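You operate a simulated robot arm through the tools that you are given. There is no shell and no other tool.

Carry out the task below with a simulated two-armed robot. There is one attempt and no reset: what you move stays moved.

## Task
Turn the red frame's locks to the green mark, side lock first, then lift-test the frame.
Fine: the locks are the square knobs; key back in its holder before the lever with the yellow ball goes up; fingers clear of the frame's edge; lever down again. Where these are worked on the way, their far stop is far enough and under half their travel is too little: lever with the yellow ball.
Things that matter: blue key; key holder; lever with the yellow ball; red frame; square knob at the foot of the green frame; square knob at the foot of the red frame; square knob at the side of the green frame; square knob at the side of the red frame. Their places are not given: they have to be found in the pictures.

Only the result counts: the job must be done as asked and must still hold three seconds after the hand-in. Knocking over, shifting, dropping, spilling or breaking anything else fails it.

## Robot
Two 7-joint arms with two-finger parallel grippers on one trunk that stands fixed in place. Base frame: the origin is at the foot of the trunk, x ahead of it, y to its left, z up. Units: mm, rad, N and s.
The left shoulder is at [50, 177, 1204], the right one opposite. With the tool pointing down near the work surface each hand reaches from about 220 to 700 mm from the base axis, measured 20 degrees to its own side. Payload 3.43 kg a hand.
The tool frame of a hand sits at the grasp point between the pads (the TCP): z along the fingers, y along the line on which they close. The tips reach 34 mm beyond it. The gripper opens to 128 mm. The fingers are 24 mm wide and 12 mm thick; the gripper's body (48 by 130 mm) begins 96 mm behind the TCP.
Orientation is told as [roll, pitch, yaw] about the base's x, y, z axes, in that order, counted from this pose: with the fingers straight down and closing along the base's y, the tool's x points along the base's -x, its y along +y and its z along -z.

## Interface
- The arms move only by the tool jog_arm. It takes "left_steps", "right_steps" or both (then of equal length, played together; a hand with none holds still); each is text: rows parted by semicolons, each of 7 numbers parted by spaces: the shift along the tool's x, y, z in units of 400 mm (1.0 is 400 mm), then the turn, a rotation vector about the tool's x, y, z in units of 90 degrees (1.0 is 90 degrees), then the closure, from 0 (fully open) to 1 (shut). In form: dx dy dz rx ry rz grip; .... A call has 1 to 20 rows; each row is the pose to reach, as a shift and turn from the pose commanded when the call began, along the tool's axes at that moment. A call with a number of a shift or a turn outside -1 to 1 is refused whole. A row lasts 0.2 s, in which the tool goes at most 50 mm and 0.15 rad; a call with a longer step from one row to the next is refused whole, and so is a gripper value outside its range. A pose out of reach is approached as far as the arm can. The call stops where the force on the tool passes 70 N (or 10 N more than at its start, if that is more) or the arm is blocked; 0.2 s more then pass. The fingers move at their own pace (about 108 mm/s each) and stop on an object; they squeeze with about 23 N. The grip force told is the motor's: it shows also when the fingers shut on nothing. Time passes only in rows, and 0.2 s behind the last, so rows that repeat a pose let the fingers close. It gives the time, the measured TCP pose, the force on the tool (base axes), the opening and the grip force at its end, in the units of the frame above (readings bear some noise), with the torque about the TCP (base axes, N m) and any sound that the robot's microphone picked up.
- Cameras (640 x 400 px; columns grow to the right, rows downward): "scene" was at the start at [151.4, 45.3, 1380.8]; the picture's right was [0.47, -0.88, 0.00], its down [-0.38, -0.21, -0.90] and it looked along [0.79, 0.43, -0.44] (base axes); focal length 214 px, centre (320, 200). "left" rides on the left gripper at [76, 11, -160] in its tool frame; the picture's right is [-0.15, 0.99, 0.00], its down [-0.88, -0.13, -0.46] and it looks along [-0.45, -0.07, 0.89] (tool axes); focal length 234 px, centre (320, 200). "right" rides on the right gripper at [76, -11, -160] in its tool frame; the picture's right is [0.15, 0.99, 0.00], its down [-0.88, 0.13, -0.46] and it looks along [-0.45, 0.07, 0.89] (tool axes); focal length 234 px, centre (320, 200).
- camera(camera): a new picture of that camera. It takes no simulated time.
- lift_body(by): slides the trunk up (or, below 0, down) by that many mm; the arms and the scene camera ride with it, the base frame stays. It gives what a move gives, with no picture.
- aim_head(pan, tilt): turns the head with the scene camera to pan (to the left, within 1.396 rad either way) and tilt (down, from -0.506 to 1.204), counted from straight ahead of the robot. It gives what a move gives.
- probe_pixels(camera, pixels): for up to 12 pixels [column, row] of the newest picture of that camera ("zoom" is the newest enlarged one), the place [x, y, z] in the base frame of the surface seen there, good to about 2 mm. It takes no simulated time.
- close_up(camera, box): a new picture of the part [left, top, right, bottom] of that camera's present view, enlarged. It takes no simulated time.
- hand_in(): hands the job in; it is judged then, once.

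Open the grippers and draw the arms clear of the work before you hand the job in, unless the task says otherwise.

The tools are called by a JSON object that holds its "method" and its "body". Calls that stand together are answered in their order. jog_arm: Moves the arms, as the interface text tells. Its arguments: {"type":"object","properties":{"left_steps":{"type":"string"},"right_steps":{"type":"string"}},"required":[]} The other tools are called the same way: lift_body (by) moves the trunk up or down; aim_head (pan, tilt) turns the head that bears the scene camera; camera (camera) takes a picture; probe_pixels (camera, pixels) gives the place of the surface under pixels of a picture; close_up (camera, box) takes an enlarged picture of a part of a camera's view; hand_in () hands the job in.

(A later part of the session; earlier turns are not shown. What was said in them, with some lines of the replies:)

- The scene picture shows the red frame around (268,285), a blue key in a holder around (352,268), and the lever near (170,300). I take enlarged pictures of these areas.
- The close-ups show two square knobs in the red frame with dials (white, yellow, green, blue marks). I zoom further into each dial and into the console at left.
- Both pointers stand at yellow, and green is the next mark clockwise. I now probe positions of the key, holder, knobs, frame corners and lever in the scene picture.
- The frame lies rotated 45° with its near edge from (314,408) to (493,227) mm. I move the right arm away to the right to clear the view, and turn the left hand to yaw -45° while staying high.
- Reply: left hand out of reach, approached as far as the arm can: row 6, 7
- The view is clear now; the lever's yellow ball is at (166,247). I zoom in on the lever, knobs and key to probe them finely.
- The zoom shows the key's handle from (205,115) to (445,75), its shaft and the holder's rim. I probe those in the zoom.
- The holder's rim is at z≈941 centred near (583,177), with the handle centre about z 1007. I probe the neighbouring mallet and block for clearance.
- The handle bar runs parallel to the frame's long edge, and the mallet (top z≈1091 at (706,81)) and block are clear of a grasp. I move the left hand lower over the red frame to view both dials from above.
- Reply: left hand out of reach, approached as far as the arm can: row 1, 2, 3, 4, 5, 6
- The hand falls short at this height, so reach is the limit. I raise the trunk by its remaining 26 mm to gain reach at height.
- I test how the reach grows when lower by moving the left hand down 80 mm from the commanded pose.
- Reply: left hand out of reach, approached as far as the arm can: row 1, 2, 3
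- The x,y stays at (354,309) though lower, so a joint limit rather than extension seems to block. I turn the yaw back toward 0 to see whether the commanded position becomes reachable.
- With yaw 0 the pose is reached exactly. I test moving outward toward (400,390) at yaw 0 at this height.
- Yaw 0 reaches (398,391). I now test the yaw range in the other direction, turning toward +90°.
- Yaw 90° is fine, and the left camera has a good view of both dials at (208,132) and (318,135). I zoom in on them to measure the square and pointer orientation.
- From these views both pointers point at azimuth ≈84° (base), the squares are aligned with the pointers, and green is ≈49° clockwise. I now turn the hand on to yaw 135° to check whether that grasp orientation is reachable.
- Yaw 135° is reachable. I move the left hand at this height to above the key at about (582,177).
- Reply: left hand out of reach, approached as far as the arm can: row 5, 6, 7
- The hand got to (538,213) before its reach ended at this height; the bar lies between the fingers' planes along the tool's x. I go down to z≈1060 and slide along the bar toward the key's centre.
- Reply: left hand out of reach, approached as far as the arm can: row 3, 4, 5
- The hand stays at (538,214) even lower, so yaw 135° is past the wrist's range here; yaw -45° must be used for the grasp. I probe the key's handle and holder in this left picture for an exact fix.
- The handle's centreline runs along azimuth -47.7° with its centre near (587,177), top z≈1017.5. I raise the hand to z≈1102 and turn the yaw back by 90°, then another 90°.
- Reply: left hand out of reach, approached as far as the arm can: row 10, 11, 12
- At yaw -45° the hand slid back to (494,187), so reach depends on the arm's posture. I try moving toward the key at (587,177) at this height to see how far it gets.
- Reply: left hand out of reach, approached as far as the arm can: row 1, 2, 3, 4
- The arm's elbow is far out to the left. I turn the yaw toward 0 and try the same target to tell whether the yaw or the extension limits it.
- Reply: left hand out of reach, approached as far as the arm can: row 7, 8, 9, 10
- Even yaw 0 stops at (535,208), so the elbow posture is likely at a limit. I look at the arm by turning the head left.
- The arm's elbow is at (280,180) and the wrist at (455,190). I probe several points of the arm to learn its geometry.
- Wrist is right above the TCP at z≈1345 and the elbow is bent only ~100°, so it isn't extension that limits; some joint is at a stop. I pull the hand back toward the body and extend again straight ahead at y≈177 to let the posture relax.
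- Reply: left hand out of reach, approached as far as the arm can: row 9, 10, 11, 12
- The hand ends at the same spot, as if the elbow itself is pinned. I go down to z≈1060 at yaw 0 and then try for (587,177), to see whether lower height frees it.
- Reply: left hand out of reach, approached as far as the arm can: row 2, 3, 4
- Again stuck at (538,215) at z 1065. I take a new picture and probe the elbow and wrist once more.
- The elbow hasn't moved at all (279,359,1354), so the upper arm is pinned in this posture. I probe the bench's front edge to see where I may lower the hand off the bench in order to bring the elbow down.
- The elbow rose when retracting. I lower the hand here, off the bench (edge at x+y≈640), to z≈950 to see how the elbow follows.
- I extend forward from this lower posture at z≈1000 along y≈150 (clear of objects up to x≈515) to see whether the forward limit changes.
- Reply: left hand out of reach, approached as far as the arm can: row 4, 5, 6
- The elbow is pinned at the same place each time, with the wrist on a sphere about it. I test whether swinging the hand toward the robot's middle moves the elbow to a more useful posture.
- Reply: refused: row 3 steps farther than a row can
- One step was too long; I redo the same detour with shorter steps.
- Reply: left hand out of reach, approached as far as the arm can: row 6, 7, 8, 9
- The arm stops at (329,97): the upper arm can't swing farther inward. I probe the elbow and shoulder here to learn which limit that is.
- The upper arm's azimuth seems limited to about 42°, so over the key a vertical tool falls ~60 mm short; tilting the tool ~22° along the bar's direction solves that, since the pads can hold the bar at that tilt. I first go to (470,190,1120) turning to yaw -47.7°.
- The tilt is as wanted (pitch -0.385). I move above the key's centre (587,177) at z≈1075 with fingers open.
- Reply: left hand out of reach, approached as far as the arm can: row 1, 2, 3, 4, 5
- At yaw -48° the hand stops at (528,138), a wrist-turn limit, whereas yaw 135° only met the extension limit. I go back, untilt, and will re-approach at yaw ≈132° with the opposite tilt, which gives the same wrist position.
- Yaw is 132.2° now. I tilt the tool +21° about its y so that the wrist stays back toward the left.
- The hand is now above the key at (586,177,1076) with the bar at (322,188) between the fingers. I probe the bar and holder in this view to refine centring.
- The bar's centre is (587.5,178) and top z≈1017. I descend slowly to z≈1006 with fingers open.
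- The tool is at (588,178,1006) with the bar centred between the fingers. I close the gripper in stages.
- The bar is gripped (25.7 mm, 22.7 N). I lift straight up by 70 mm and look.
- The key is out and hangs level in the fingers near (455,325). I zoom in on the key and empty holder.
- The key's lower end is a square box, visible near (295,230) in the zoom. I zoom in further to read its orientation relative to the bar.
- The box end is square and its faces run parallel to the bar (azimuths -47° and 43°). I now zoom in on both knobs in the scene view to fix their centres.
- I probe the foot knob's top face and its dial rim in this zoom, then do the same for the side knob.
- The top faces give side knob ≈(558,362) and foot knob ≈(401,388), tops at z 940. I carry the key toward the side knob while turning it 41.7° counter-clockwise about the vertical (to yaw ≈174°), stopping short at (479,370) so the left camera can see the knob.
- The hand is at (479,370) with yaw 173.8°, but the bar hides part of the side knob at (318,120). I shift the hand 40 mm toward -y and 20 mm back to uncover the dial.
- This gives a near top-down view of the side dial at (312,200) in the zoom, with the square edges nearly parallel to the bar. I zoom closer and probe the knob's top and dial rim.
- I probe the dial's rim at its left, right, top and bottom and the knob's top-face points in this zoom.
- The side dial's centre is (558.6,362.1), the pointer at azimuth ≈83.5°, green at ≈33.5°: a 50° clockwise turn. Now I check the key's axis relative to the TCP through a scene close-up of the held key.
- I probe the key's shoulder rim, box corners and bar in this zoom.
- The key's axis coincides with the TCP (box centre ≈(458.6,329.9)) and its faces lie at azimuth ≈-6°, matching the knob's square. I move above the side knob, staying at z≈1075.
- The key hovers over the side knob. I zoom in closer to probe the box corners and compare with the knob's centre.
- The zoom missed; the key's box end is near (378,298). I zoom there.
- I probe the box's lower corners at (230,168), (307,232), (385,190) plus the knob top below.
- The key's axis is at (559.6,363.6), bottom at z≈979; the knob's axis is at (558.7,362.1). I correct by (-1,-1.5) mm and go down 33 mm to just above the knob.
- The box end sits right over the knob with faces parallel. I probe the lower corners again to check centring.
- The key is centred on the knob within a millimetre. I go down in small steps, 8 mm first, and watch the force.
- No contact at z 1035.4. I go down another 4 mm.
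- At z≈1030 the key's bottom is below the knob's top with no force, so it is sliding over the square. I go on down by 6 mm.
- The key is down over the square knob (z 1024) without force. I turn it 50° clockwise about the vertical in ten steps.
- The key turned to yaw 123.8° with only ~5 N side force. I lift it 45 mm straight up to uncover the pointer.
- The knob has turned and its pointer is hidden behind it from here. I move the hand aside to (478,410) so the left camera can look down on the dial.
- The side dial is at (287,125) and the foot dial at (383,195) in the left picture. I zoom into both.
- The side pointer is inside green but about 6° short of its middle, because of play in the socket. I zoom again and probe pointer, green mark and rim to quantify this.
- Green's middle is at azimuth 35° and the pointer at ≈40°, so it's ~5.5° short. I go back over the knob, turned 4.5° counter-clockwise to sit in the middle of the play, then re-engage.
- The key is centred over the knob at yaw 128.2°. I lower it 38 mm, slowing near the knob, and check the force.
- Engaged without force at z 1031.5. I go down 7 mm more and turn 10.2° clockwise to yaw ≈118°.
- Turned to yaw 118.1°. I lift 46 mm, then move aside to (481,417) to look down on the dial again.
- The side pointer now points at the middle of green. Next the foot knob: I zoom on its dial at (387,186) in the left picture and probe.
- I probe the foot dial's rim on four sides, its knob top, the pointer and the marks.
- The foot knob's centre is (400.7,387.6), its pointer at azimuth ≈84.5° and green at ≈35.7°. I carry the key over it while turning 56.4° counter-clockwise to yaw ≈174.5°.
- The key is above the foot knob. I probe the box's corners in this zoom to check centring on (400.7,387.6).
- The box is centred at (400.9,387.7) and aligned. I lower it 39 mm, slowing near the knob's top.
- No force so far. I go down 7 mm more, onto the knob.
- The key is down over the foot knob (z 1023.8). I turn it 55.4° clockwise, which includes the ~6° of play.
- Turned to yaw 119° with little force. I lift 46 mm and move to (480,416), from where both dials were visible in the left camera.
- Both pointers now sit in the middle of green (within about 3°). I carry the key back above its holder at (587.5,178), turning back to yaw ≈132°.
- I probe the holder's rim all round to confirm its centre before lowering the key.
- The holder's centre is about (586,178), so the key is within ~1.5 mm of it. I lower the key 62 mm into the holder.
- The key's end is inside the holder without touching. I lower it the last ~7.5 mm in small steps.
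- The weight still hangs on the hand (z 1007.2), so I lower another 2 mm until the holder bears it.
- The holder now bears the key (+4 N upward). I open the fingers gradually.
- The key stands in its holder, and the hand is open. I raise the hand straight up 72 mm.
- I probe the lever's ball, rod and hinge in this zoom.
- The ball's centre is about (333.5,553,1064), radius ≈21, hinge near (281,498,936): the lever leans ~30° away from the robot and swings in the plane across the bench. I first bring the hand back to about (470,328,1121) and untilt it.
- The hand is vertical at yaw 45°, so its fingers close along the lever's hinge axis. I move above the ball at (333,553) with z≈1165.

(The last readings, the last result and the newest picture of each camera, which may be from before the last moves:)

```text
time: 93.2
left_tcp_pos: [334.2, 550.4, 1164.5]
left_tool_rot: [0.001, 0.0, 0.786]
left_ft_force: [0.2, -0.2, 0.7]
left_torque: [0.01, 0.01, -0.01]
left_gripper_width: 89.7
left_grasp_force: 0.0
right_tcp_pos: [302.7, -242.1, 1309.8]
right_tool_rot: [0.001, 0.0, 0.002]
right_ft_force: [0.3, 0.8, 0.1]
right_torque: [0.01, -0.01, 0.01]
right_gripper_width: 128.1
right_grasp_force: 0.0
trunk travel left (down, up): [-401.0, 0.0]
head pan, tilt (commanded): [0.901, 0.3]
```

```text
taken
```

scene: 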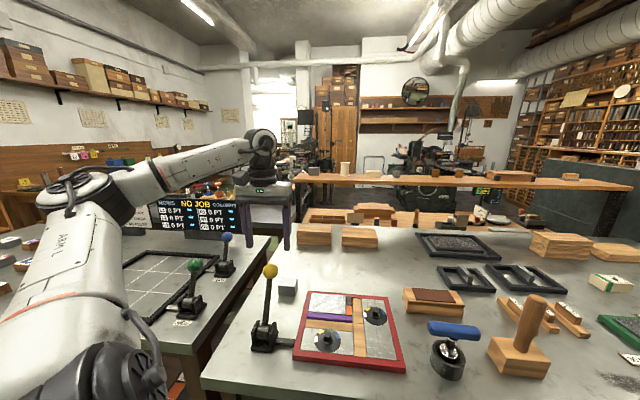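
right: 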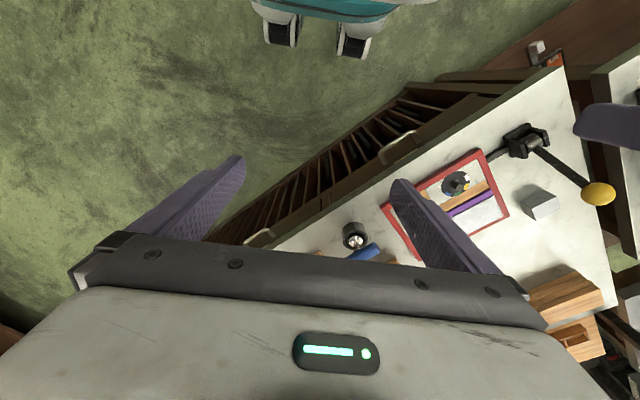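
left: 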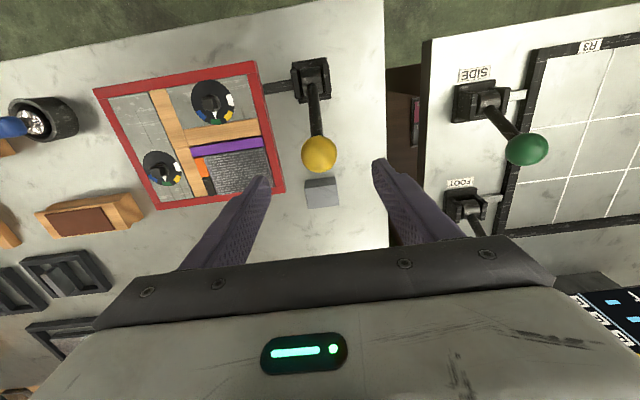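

The ball is at (319,154) in the left view. I probe it from above for an exact centre.

{"method": "probe_pixels", "body": {"camera": "left", "pixels": [[319, 154], [304, 154], [334, 154], [319, 139], [319, 169], [316, 118], [312, 85], [321, 192]]}}

{"method": "close_up", "body": {"camera": "left", "box": [280, 50, 360, 210]}}

```text
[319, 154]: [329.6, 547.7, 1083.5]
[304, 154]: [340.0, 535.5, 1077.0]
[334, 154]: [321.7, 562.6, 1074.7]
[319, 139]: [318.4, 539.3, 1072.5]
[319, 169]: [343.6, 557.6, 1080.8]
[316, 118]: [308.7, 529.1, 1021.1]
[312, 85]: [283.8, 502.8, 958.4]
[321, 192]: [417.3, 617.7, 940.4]
```

```text
2.50 times, centred on (320, 130) of left
```

zoom: 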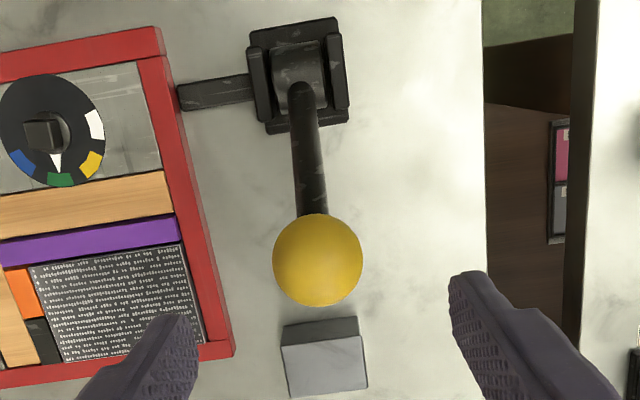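

The ball centre is (333,551,1064.5), r≈20. I lower the hand 99 mm so the pads are level with the ball's centre.

{"method": "jog_arm", "body": {"left_steps": "0 0 0.07 0 0 0 0.3; 0 0 0.14 0 0 0 0.3; 0 0 0.19 0 0 0 0.3; 0 0 0.22 0 0 0 0.3; 0 0 0.2475 0 0 0 0.3; 0 0 0.2475 0 0 0 0.3"}}

{"method": "camera", "body": {"camera": "left"}}

{"method": "close_up", "body": {"camera": "scene", "box": [230, 230, 310, 365]}}

```text
time: 94.6
left_tcp_pos: [334.1, 550.5, 1064.7]
left_tool_rot: [0.001, -0.002, 0.783]
left_ft_force: [-0.2, 0.9, 1.1]
left_torque: [-0.02, 0.01, -0.01]
left_gripper_width: 89.5
left_grasp_force: 0.0
right_tcp_pos: [302.4, -240.2, 1309.5]
right_tool_rot: [0.001, 0.0, 0.002]
right_ft_force: [-0.1, -0.3, -0.3]
right_torque: [0.0, 0.01, -0.03]
right_gripper_width: 128.0
right_grasp_force: 0.0
trunk travel left (down, up): [-401.0, 0.0]
head pan, tilt (commanded): [0.901, 0.3]
```

```text
taken
```

left: 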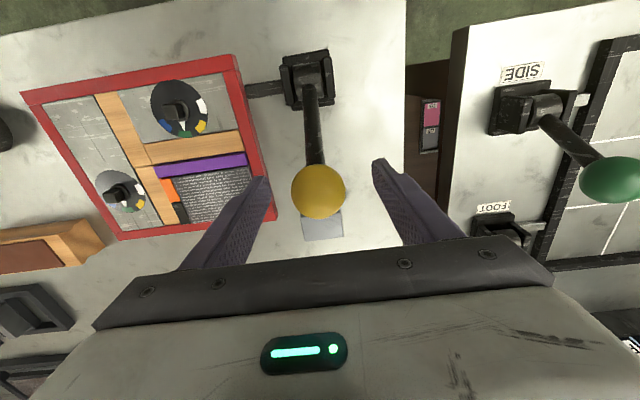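

```text
2.96 times, centred on (270, 298) of scene
```

zoom: 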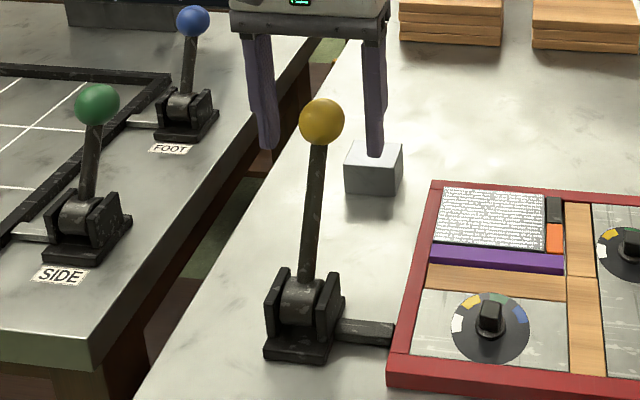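

The fingers straddle the ball along the hinge's axis. I close them on it.

{"method": "jog_arm", "body": {"left_steps": "0 0 0 0 0 0 0.45; 0 0 0 0 0 0 0.58; 0 0 0 0 0 0 0.66; 0 0 0 0 0 0 0.75; 0 0 0 0 0 0 1; 0 0 0 0 0 0 1"}}

```text
time: 96.0
left_tcp_pos: [335.3, 550.4, 1065.8]
left_tool_rot: [0.001, 0.0, 0.785]
left_ft_force: [5.4, -5.5, -2.0]
left_torque: [-0.12, -0.36, -0.08]
left_gripper_width: 41.4
left_grasp_force: 44.9
right_tcp_pos: [302.9, -240.3, 1310.0]
right_tool_rot: [0.002, 0.001, 0.003]
right_ft_force: [0.0, 0.1, -0.7]
right_torque: [-0.02, -0.01, 0.04]
right_gripper_width: 128.0
right_grasp_force: 0.1
trunk travel left (down, up): [-401.0, 0.0]
head pan, tilt (commanded): [0.901, 0.3]
```

Gripped (41.4 mm). I test the swing gently: a 3.5° pull toward the robot along the arc.

{"method": "jog_arm", "body": {"left_steps": "0.01 0 -0.0055 0 0 0 1; 0.0198 0 -0.0109 0 0 0 1; 0.0198 0 -0.0109 0 0 0 1"}}

{"method": "close_up", "body": {"camera": "scene", "box": [230, 230, 310, 365]}}

```text
time: 96.8
left_tcp_pos: [329.9, 547.8, 1067.5]
left_tool_rot: [0.001, -0.001, 0.784]
left_ft_force: [14.4, -0.8, -13.0]
left_torque: [0.86, -0.79, 0.05]
left_gripper_width: 41.4
left_grasp_force: 45.1
right_tcp_pos: [304.3, -239.6, 1309.2]
right_tool_rot: [0.0, 0.0, 0.002]
right_ft_force: [-0.5, 0.0, 0.3]
right_torque: [-0.02, 0.04, -0.01]
right_gripper_width: 127.7
right_grasp_force: 0.0
trunk travel left (down, up): [-401.0, 0.0]
head pan, tilt (commanded): [0.901, 0.3]
```

```text
2.96 times, centred on (270, 298) of scene
```

zoom: 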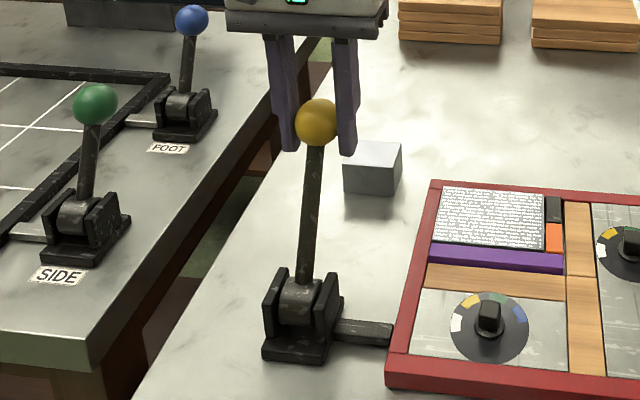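

The ball moved about 5 mm with ~15 N of resistance, so it may swing this way. I pull a bit further along the arc to 20° and watch the force.

{"method": "jog_arm", "body": {"left_steps": "0.012 0 -0.006 0 0 0 1; 0.024 0 -0.0115 0 0 0 1; 0.036 0 -0.0165 0 0 0 1; 0.0415 0 -0.0183 0 0 0 1; 0.0415 0 -0.0183 0 0 0 1"}}

{"method": "close_up", "body": {"camera": "scene", "box": [230, 230, 310, 365]}}

```text
time: 98.0
left_tcp_pos: [320.2, 534.9, 1077.3]
left_tool_rot: [-0.001, -0.001, 0.785]
left_ft_force: [14.7, 2.7, -9.8]
left_torque: [0.95, -0.82, 0.04]
left_gripper_width: 41.2
left_grasp_force: 45.1
right_tcp_pos: [304.9, -240.3, 1310.6]
right_tool_rot: [0.001, 0.003, 0.001]
right_ft_force: [0.9, 0.7, -0.5]
right_torque: [0.0, -0.05, 0.01]
right_gripper_width: 127.8
right_grasp_force: 0.0
trunk travel left (down, up): [-401.0, 0.0]
head pan, tilt (commanded): [0.901, 0.3]
```

```text
2.96 times, centred on (270, 298) of scene
```

zoom: 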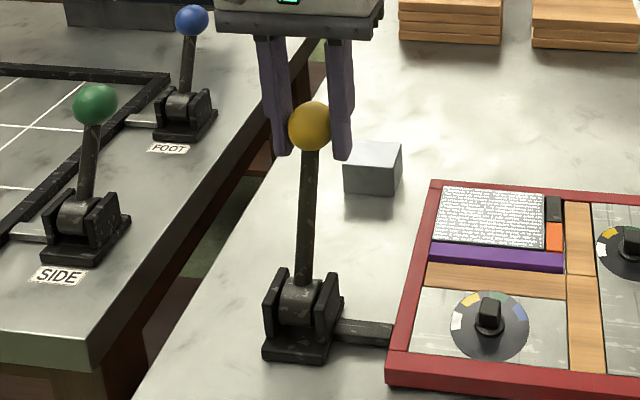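

The lever swings toward the robot with a steady ~15 N drag. I continue along the arc to upright (0°).

{"method": "jog_arm", "body": {"left_steps": "0.0243 0 -0.0077 0 0 0 1; 0.0493 0 -0.014 0 0 0 1; 0.0748 0 -0.0185 0 0 0 1; 0.1005 0 -0.021 0 0 0 1; 0.1263 0 -0.022 0 0 0 1; 0.1263 0 -0.022 0 0 0 1"}}

{"method": "close_up", "body": {"camera": "scene", "box": [230, 230, 330, 375]}}

```text
time: 99.4
left_tcp_pos: [284.1, 498.5, 1087.2]
left_tool_rot: [-0.003, -0.006, 0.786]
left_ft_force: [15.0, 5.1, 10.0]
left_torque: [0.88, -0.97, 0.04]
left_gripper_width: 41.3
left_grasp_force: 45.6
right_tcp_pos: [303.8, -240.9, 1309.8]
right_tool_rot: [0.002, 0.001, 0.002]
right_ft_force: [-0.6, 0.2, 0.3]
right_torque: [-0.02, -0.02, -0.02]
right_gripper_width: 128.1
right_grasp_force: 0.1
trunk travel left (down, up): [-401.0, 0.0]
head pan, tilt (commanded): [0.901, 0.3]
```

```text
2.76 times, centred on (280, 302) of scene
```

zoom: 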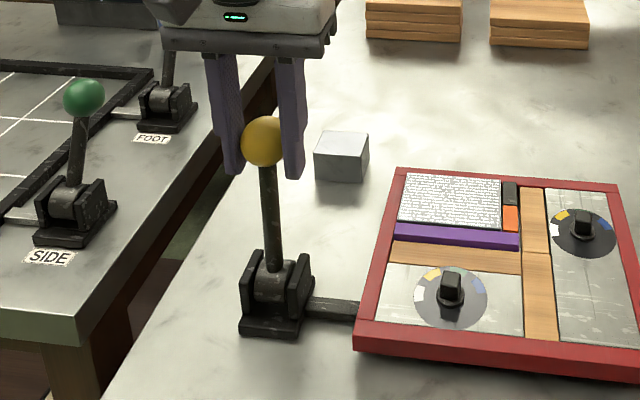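

The lever is upright now. I probe the frame's left edge to see whether it lifts.

{"method": "probe_pixels", "body": {"camera": "zoom", "pixels": [[360, 335], [378, 260], [400, 175], [610, 190], [625, 300], [500, 362], [450, 275], [580, 215], [340, 305], [263, 120], [263, 140]]}}

```text
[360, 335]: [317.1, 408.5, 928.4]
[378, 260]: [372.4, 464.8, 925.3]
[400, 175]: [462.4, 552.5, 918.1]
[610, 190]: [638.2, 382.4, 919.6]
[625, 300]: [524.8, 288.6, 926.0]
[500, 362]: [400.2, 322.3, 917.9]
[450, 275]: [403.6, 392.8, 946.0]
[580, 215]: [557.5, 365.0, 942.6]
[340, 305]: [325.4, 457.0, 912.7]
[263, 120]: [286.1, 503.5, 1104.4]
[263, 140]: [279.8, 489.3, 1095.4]
```

The frame's near edge is rising (near corner 928 versus 919, foot knob 946), so this is the lifting direction. I continue the pull to -20° past upright.

{"method": "jog_arm", "body": {"left_steps": "0.0327 0 -0.0036 0 0 0 1; 0.0651 0 0.0007 0 0 0 1; 0.0971 0 0.0078 0 0 0 1; 0.1283 0 0.0176 0 0 0 1; 0.1283 0 0.0176 0 0 0 1"}}

{"method": "close_up", "body": {"camera": "scene", "box": [230, 230, 330, 375]}}

{"method": "probe_pixels", "body": {"camera": "zoom", "pixels": [[360, 335], [378, 260], [400, 175], [610, 190], [450, 270], [580, 215]]}}

```text
time: 100.6
left_tcp_pos: [246.3, 461.7, 1079.2]
left_tool_rot: [0.001, -0.004, 0.783]
left_ft_force: [13.1, 2.6, 9.9]
left_torque: [0.91, -0.89, -0.22]
left_gripper_width: 41.2
left_grasp_force: 45.3
right_tcp_pos: [303.3, -242.0, 1311.0]
right_tool_rot: [0.001, 0.002, 0.002]
right_ft_force: [0.4, 0.7, -0.1]
right_torque: [0.0, 0.01, 0.0]
right_gripper_width: 128.0
right_grasp_force: 0.1
trunk travel left (down, up): [-401.0, 0.0]
head pan, tilt (commanded): [0.901, 0.3]
```

```text
2.76 times, centred on (280, 302) of scene
```

zoom: 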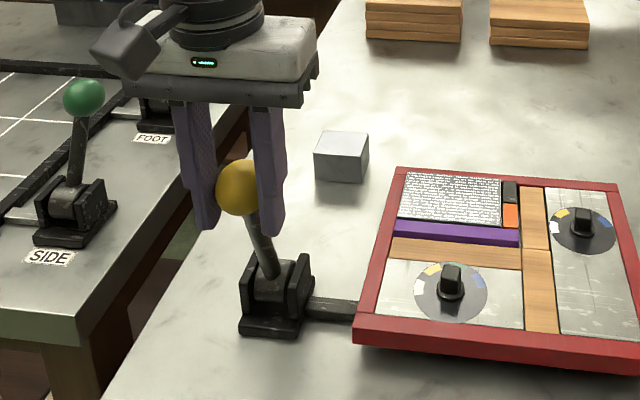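

```text
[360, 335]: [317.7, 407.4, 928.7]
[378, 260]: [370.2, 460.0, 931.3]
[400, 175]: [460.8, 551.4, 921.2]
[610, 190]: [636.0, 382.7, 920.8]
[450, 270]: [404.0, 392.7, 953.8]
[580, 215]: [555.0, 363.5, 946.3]
```

The lift continues (foot knob now at 954) with the same drag. I pull on to about -31° and check for the far stop.

{"method": "jog_arm", "body": {"left_steps": "0.0152 0 0.0062 0 0 0 1; 0.0303 0 0.0128 0 0 0 1; 0.045 0 0.02 0 0 0 1; 0.0593 0 0.0278 0 0 0 1; 0.0593 0 0.0278 0 0 0 1"}}

{"method": "close_up", "body": {"camera": "scene", "box": [230, 230, 330, 375]}}

{"method": "probe_pixels", "body": {"camera": "zoom", "pixels": [[360, 335], [378, 260], [400, 175], [610, 190], [450, 268], [580, 213]]}}

```text
time: 101.8
left_tcp_pos: [229.9, 443.8, 1068.9]
left_tool_rot: [-0.001, -0.003, 0.783]
left_ft_force: [10.3, -0.1, 15.4]
left_torque: [0.87, -0.98, -0.14]
left_gripper_width: 41.4
left_grasp_force: 44.6
right_tcp_pos: [302.9, -243.0, 1309.0]
right_tool_rot: [0.005, 0.0, 0.001]
right_ft_force: [0.3, 0.7, 0.8]
right_torque: [-0.07, 0.01, 0.01]
right_gripper_width: 127.8
right_grasp_force: 0.0
trunk travel left (down, up): [-401.0, 0.0]
head pan, tilt (commanded): [0.901, 0.3]
```

```text
2.76 times, centred on (280, 302) of scene
```

zoom: 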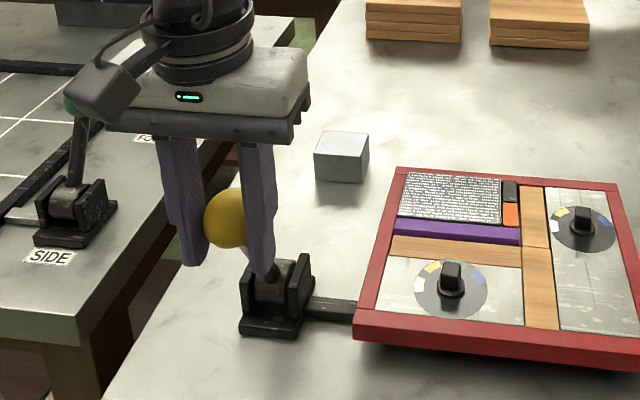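

```text
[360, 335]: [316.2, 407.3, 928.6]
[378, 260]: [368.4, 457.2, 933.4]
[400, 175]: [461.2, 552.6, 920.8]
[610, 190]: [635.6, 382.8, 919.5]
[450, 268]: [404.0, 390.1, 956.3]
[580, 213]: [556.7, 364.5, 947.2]
```

Still the same steady drag, no stop yet. I continue in small steps to -38° while watching for a force rise.

{"method": "jog_arm", "body": {"left_steps": "0.0112 0 0.0067 0 0 0 1; 0.0223 0 0.0138 0 0 0 1; 0.0329 0 0.0213 0 0 0 1; 0.0433 0 0.0293 0 0 0 1; 0.0433 0 0.0293 0 0 0 1"}}

{"method": "close_up", "body": {"camera": "scene", "box": [230, 230, 330, 375]}}

{"method": "probe_pixels", "body": {"camera": "zoom", "pixels": [[360, 335], [378, 260], [450, 268], [580, 213], [225, 225]]}}

```text
time: 103.0
left_tcp_pos: [220.5, 435.8, 1059.7]
left_tool_rot: [-0.003, -0.017, 0.786]
left_ft_force: [20.2, 12.7, 40.5]
left_torque: [0.26, -0.32, -0.02]
left_gripper_width: 41.7
left_grasp_force: 44.6
right_tcp_pos: [304.1, -242.3, 1310.1]
right_tool_rot: [0.003, 0.0, 0.002]
right_ft_force: [-0.4, 0.2, 0.2]
right_torque: [0.01, -0.01, 0.0]
right_gripper_width: 128.2
right_grasp_force: 0.1
trunk travel left (down, up): [-401.0, 0.0]
head pan, tilt (commanded): [0.901, 0.3]
```

```text
2.76 times, centred on (280, 302) of scene
```

zoom: 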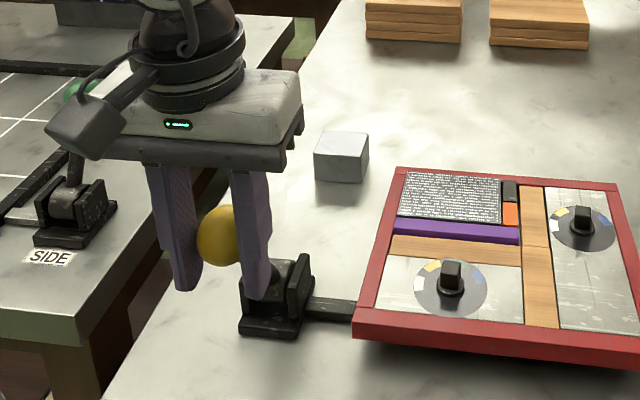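

```text
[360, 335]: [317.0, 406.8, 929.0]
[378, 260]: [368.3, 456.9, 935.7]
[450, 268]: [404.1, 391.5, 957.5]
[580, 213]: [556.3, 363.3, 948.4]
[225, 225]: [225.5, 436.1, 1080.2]
```

The force jumped to ~47 N at about -35°: that's the far stop, with the frame lifted (foot knob 957) and nothing loose. I relax slightly, hold for a second, and look at the lifted frame.

{"method": "jog_arm", "body": {"left_steps": "-0.0158 0 -0.0118 0 0 0 1; -0.0158 0 -0.0118 0 0 0 1; -0.0158 0 -0.0118 0 0 0 1; -0.0158 0 -0.0118 0 0 0 1; -0.0158 0 -0.0118 0 0 0 1"}}

{"method": "close_up", "body": {"camera": "scene", "box": [270, 265, 430, 395]}}

```text
time: 104.2
left_tcp_pos: [219.7, 435.2, 1060.2]
left_tool_rot: [0.0, 0.006, 0.782]
left_ft_force: [7.8, -11.3, -10.4]
left_torque: [-0.74, 0.51, -0.61]
left_gripper_width: 41.4
left_grasp_force: 45.0
right_tcp_pos: [303.2, -241.3, 1309.5]
right_tool_rot: [0.001, 0.003, 0.001]
right_ft_force: [-0.1, -0.7, -0.6]
right_torque: [0.0, -0.02, 0.02]
right_gripper_width: 128.0
right_grasp_force: 0.0
trunk travel left (down, up): [-401.0, 0.0]
head pan, tilt (commanded): [0.901, 0.3]
```

```text
3.08 times, centred on (350, 330) of scene
```

zoom: 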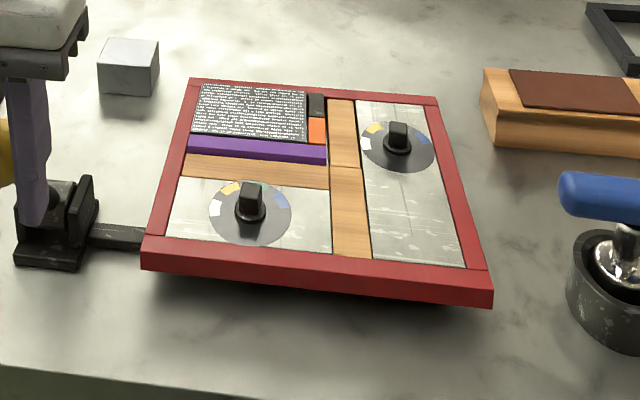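

The frame is lifted along its near edge and everything in it holds. I now bring the lever back along the same arc to about +4°.

{"method": "jog_arm", "body": {"left_steps": "-0.0218 0 -0.0143 0 0 0 1; -0.0505 0 -0.0298 0 0 0 1; -0.0805 0 -0.0428 0 0 0 1; -0.1118 0 -0.0533 0 0 0 1; -0.1435 0 -0.0608 0 0 0 1; -0.1758 0 -0.0658 0 0 0 1; -0.2085 0 -0.0678 0 0 0 1; -0.2413 0 -0.0668 0 0 0 1; -0.2413 0 -0.0668 0 0 0 1"}}

```text
time: 106.2
left_tcp_pos: [288.3, 504.2, 1086.7]
left_tool_rot: [-0.001, 0.005, 0.78]
left_ft_force: [0.2, -16.8, -15.9]
left_torque: [-0.97, 1.01, -0.18]
left_gripper_width: 41.4
left_grasp_force: 44.4
right_tcp_pos: [302.2, -240.7, 1309.6]
right_tool_rot: [0.001, 0.0, 0.002]
right_ft_force: [-0.3, 0.2, -0.6]
right_torque: [-0.03, 0.02, 0.07]
right_gripper_width: 128.1
right_grasp_force: 0.1
trunk travel left (down, up): [-401.0, 0.0]
head pan, tilt (commanded): [0.901, 0.3]
```

The lever is coming back with the same drag. I continue to +31°, its starting lean.

{"method": "jog_arm", "body": {"left_steps": "-0.032 0 0.006 0 0 0 1; -0.0638 0 0.0125 0 0 0 1; -0.095 0 0.0218 0 0 0 1; -0.1253 0 0.0338 0 0 0 1; -0.1488 0 0.045 0 0 0 1; -0.1655 0 0.0548 0 0 0 1; -0.1655 0 0.0548 0 0 0 1"}}

{"method": "close_up", "body": {"camera": "scene", "box": [230, 230, 330, 375]}}

{"method": "probe_pixels", "body": {"camera": "zoom", "pixels": [[360, 340], [378, 265], [400, 175], [610, 190], [450, 280], [580, 220]]}}

```text
time: 107.8
left_tcp_pos: [331.1, 547.4, 1069.4]
left_tool_rot: [-0.003, 0.002, 0.783]
left_ft_force: [-20.9, -25.2, 14.5]
left_torque: [-0.35, 0.3, 0.0]
left_gripper_width: 41.4
left_grasp_force: 45.5
right_tcp_pos: [298.0, -245.7, 1309.7]
right_tool_rot: [0.005, -0.004, 0.001]
right_ft_force: [0.2, 1.3, -0.3]
right_torque: [-0.02, -0.01, -0.04]
right_gripper_width: 127.9
right_grasp_force: 0.0
trunk travel left (down, up): [-401.0, 0.0]
head pan, tilt (commanded): [0.901, 0.3]
```

```text
2.76 times, centred on (280, 302) of scene
```

zoom: 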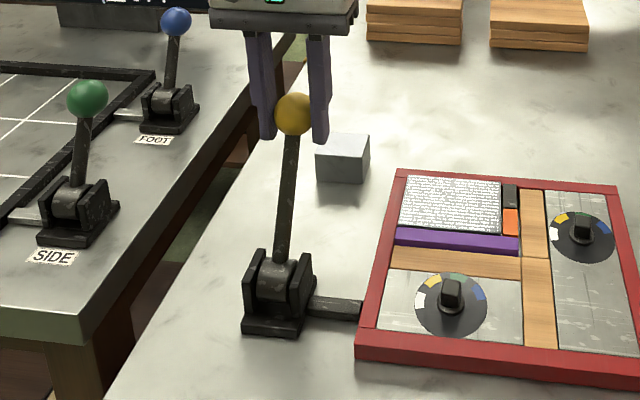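

```text
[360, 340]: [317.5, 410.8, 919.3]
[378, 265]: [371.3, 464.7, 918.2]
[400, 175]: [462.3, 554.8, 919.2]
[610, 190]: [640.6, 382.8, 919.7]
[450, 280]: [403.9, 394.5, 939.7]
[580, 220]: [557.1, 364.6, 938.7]
```

The frame is down again (edges at 919, knobs at 940) and the lever met ~35 N, its lower stop. I ease off the push by 4 mm and check the readings.

{"method": "jog_arm", "body": {"left_steps": "0.006 0 -0.003 0 0 0 1; 0.01 0 -0.005 0 0 0 1; 0.01 0 -0.005 0 0 0 1; 0.01 0 -0.005 0 0 0 1"}}

{"method": "close_up", "body": {"camera": "scene", "box": [240, 255, 320, 365]}}

{"method": "probe_pixels", "body": {"camera": "zoom", "pixels": [[286, 57], [262, 57], [286, 34], [286, 80], [277, 130], [270, 190], [266, 240], [340, 310]]}}

```text
time: 108.8
left_tcp_pos: [330.1, 547.8, 1070.9]
left_tool_rot: [-0.002, 0.001, 0.783]
left_ft_force: [-8.5, -18.5, 11.2]
left_torque: [-0.49, 0.26, -0.11]
left_gripper_width: 41.4
left_grasp_force: 44.9
right_tcp_pos: [300.6, -244.5, 1309.6]
right_tool_rot: [0.004, -0.001, 0.001]
right_ft_force: [0.0, 0.1, -0.3]
right_torque: [0.02, -0.03, 0.0]
right_gripper_width: 128.1
right_grasp_force: 0.1
trunk travel left (down, up): [-401.0, 0.0]
head pan, tilt (commanded): [0.901, 0.3]
```

```text
3.64 times, centred on (280, 310) of scene
```

zoom: 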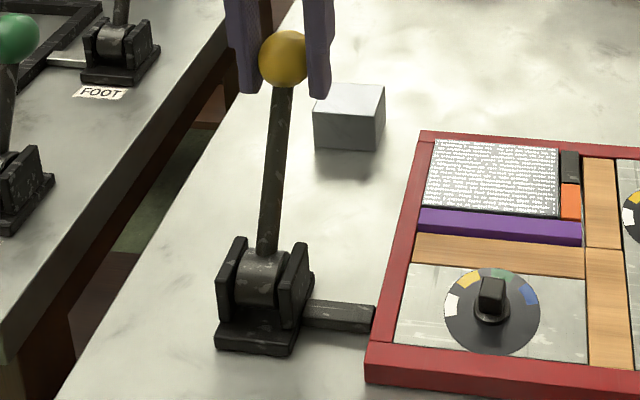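

```text
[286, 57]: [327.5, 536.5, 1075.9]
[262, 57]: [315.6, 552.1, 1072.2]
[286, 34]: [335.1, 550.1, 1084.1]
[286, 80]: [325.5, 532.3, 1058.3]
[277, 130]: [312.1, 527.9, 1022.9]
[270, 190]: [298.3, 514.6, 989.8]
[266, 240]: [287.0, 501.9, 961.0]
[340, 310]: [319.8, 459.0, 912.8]
```

The ball is back at its starting place (front at (327.5,536.5,1076) as before). I ease the remaining load off and then open the fingers.

{"method": "jog_arm", "body": {"left_steps": "0.007 0 -0.005 0 0 0 1; 0.014 0 -0.008 0 0 0 1; 0.014 0 -0.008 0 0 0 1"}}

```text
time: 109.6
left_tcp_pos: [330.3, 546.0, 1070.3]
left_tool_rot: [-0.002, -0.004, 0.785]
left_ft_force: [11.2, -6.0, -6.6]
left_torque: [0.41, -1.0, 0.06]
left_gripper_width: 41.4
left_grasp_force: 45.1
right_tcp_pos: [303.8, -240.7, 1308.5]
right_tool_rot: [0.001, 0.002, 0.002]
right_ft_force: [0.6, -0.5, -0.3]
right_torque: [0.0, 0.02, -0.04]
right_gripper_width: 128.3
right_grasp_force: 0.1
trunk travel left (down, up): [-401.0, 0.0]
head pan, tilt (commanded): [0.901, 0.3]
```

The load is small now (e_in ≈4 N). I open the fingers to 90 mm.

{"method": "jog_arm", "body": {"left_steps": "0 0 0 0 0 0 0.62; 0 0 0 0 0 0 0.5; 0 0 0 0 0 0 0.4; 0 0 0 0 0 0 0.3; 0 0 0 0 0 0 0.3"}}

{"method": "close_up", "body": {"camera": "scene", "box": [240, 255, 320, 365]}}

{"method": "probe_pixels", "body": {"camera": "zoom", "pixels": [[286, 57], [262, 57], [286, 34], [286, 80], [277, 130], [270, 190], [266, 240], [340, 310]]}}

```text
time: 110.8
left_tcp_pos: [327.2, 547.4, 1070.4]
left_tool_rot: [-0.001, -0.003, 0.784]
left_ft_force: [0.8, 0.0, -0.2]
left_torque: [-0.01, -0.01, 0.0]
left_gripper_width: 89.6
left_grasp_force: 0.0
right_tcp_pos: [303.1, -241.6, 1309.7]
right_tool_rot: [0.001, 0.001, 0.001]
right_ft_force: [0.1, 0.4, 0.7]
right_torque: [0.01, 0.01, 0.02]
right_gripper_width: 128.2
right_grasp_force: 0.1
trunk travel left (down, up): [-401.0, 0.0]
head pan, tilt (commanded): [0.901, 0.3]
```

```text
3.64 times, centred on (280, 310) of scene
```

zoom: 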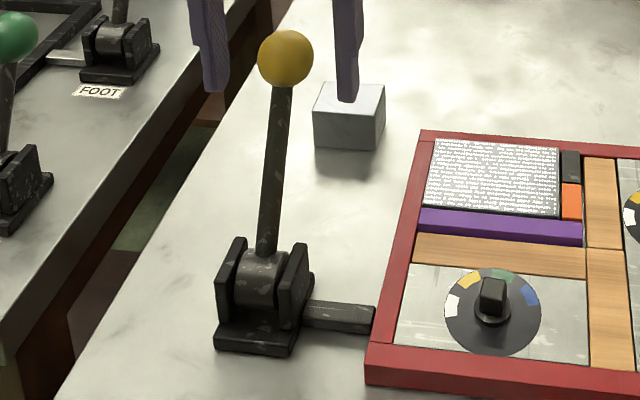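

```text
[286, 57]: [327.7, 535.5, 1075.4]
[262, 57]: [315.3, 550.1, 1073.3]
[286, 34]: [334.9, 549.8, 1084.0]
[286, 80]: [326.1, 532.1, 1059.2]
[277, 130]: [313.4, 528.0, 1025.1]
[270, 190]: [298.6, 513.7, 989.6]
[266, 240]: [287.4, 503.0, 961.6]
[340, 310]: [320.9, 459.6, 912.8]
```

The lever picture matches the one from before the lift. I raise the hand straight up 100 mm, then move it away toward the robot.

{"method": "jog_arm", "body": {"left_steps": "0 0 -0.05 0 0 0 0.3; 0 0 -0.1 0 0 0 0.3; 0 0 -0.16 0 0 0 0.3; 0 0 -0.22 0 0 0 0.3; 0 0 -0.25 0 0 0 0.3; 0.1 0 -0.25 0 0 0 0.1; 0.2 0 -0.25 0 0 0 0; 0.3 0 -0.25 0 0 0 0; 0.3 0 -0.25 0 0 0 0"}}

{"method": "camera", "body": {"camera": "scene"}}

{"method": "camera", "body": {"camera": "left"}}

```text
time: 112.8
left_tcp_pos: [245.8, 461.4, 1171.7]
left_tool_rot: [0.0, 0.0, 0.786]
left_ft_force: [0.8, -0.1, 0.1]
left_torque: [0.01, -0.01, -0.04]
left_gripper_width: 127.9
left_grasp_force: 0.1
right_tcp_pos: [301.4, -240.0, 1309.9]
right_tool_rot: [0.002, 0.0, 0.003]
right_ft_force: [0.9, -0.7, 0.0]
right_torque: [-0.01, 0.02, 0.02]
right_gripper_width: 128.1
right_grasp_force: 0.1
trunk travel left (down, up): [-401.0, 0.0]
head pan, tilt (commanded): [0.901, 0.3]
```

```text
taken
```

scene: 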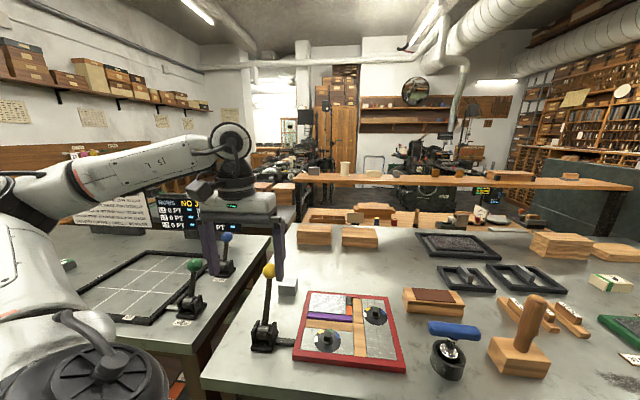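

```text
taken
```

left: 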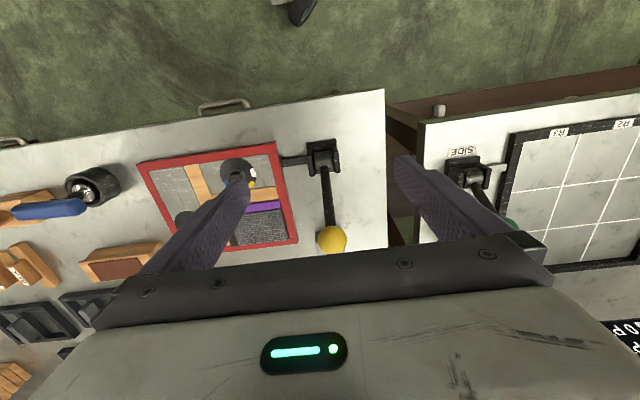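

All looks in order; before finishing I shift the hand 70 mm along the bench edge at this height so the left camera can view both dials from above.

{"method": "jog_arm", "body": {"left_steps": "0.03 -0.09 0 0 0 0 0; 0.06 -0.18 0 0 0 0 0; 0.06 -0.22 0 0 0 0 0; 0.06 -0.22 0 0 0 0 0"}}

{"method": "camera", "body": {"camera": "left"}}

```text
time: 113.8
left_tcp_pos: [288.0, 381.5, 1170.2]
left_tool_rot: [0.001, 0.0, 0.784]
left_ft_force: [-0.4, -0.3, -0.9]
left_torque: [-0.01, 0.02, 0.03]
left_gripper_width: 128.0
left_grasp_force: 0.1
right_tcp_pos: [303.3, -240.1, 1309.6]
right_tool_rot: [0.001, 0.0, 0.003]
right_ft_force: [0.5, -0.2, 0.2]
right_torque: [0.02, -0.01, 0.0]
right_gripper_width: 127.8
right_grasp_force: 0.1
trunk travel left (down, up): [-401.0, 0.0]
head pan, tilt (commanded): [0.901, 0.3]
```

```text
taken
```

left: 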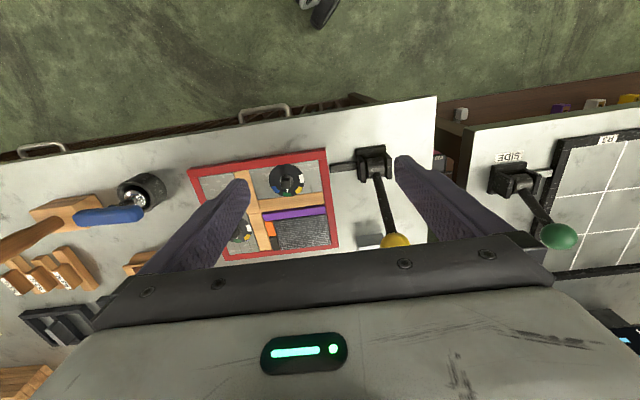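

The foot dial is at (287,180) and the side dial partly visible at (243,232). I zoom in on both.

{"method": "close_up", "body": {"camera": "left", "box": [260, 155, 320, 205]}}

{"method": "close_up", "body": {"camera": "left", "box": [215, 205, 275, 260]}}

{"method": "close_up", "body": {"camera": "scene", "box": [290, 285, 480, 395]}}

```text
8.00 times, centred on (290, 180) of left
```

zoom: 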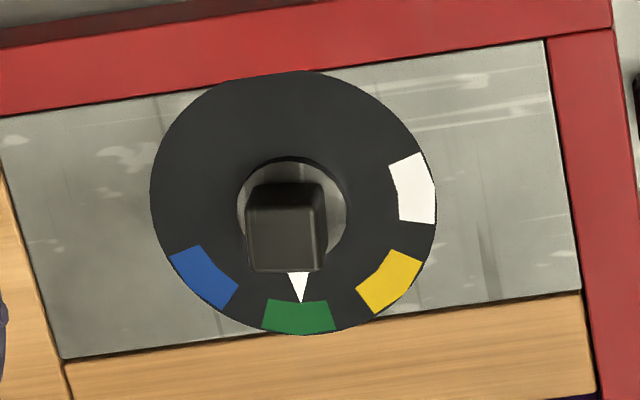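

```text
7.27 times, centred on (245, 232) of left
```

zoom: 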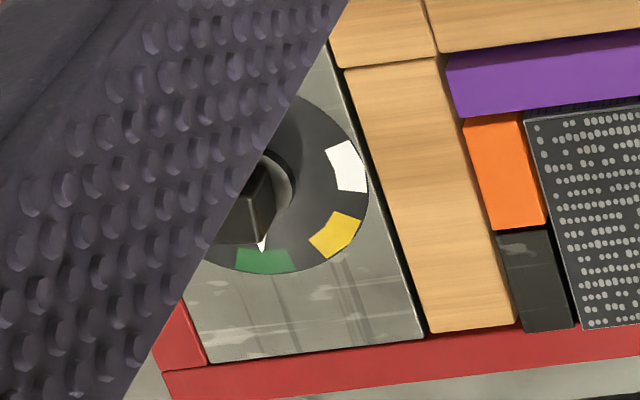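

```text
3.37 times, centred on (385, 340) of scene
```

zoom: 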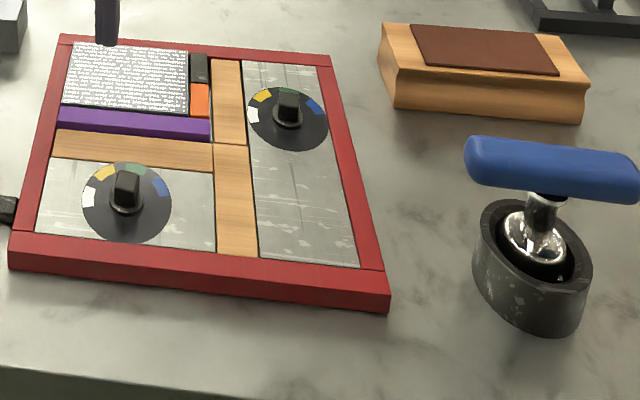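

Both pointers stand on green, the key is in its holder, and the lever and frame are down. I draw the left arm back clear of the work with its gripper open.

{"method": "jog_arm", "body": {"left_steps": "0.03 -0.005 -0.08 0 0 0 0; 0.09 -0.015 -0.15 0 0 0 0; 0.17 -0.028 -0.2 0 0 0 0; 0.245 -0.041 -0.2 0 0 0 0; 0.245 -0.041 -0.2 0 0 0 0"}}

{"method": "camera", "body": {"camera": "scene"}}

```text
time: 115.0
left_tcp_pos: [231.7, 301.1, 1248.8]
left_tool_rot: [0.001, -0.001, 0.784]
left_ft_force: [-0.2, 0.3, -1.0]
left_torque: [0.0, 0.03, 0.01]
left_gripper_width: 128.1
left_grasp_force: 0.0
right_tcp_pos: [302.2, -241.2, 1310.5]
right_tool_rot: [0.001, 0.001, 0.002]
right_ft_force: [-0.4, 0.3, 0.2]
right_torque: [0.02, 0.03, -0.02]
right_gripper_width: 127.9
right_grasp_force: 0.1
trunk travel left (down, up): [-401.0, 0.0]
head pan, tilt (commanded): [0.901, 0.3]
```

```text
taken
```

scene: 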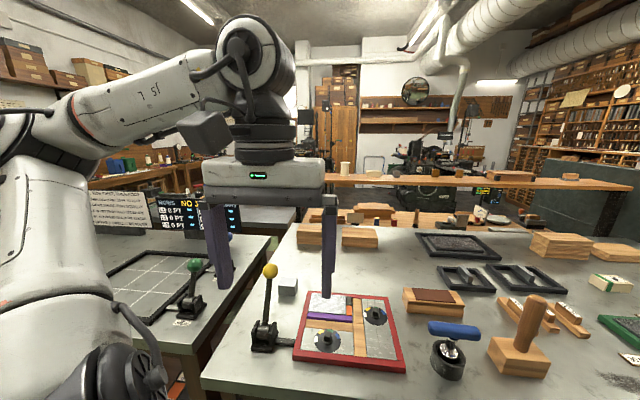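

The arms are clear with open grippers; the frame lies flat, the key stands in its holder at (448,350) and the lever is down at (267,305). I hand the job in.

{"method": "hand_in", "body": {}}

```text
The job is handed in.
```

Both locks on the red frame are turned to green, the lift test is done, and the job is handed in. I don't have the judge's result.

- **Locks:** I turned the side lock first, then the foot lock. The side pointer came up about 6° short on the first turn, so I put the key back on and corrected it before touching the foot lock. Before the lift test, both pointers were within about 3° of the middle of green. They were still on green in the last pictures.
- **Key:** It went back in its holder before I touched the lever, and it stands upright there.
- **Lift test:** I pulled the yellow-ball lever to its far stop. The frame's near edge rose; the foot knob went up about 17 mm. I held it for about a second and nothing in the frame came loose. The fingers gripped only the ball, well away from the frame's edge.
- **End state:** The lever is back down where it started and the frame lies flat. Both grippers are open with the arms clear of the work. I saw nothing else on the bench moved or knocked over.
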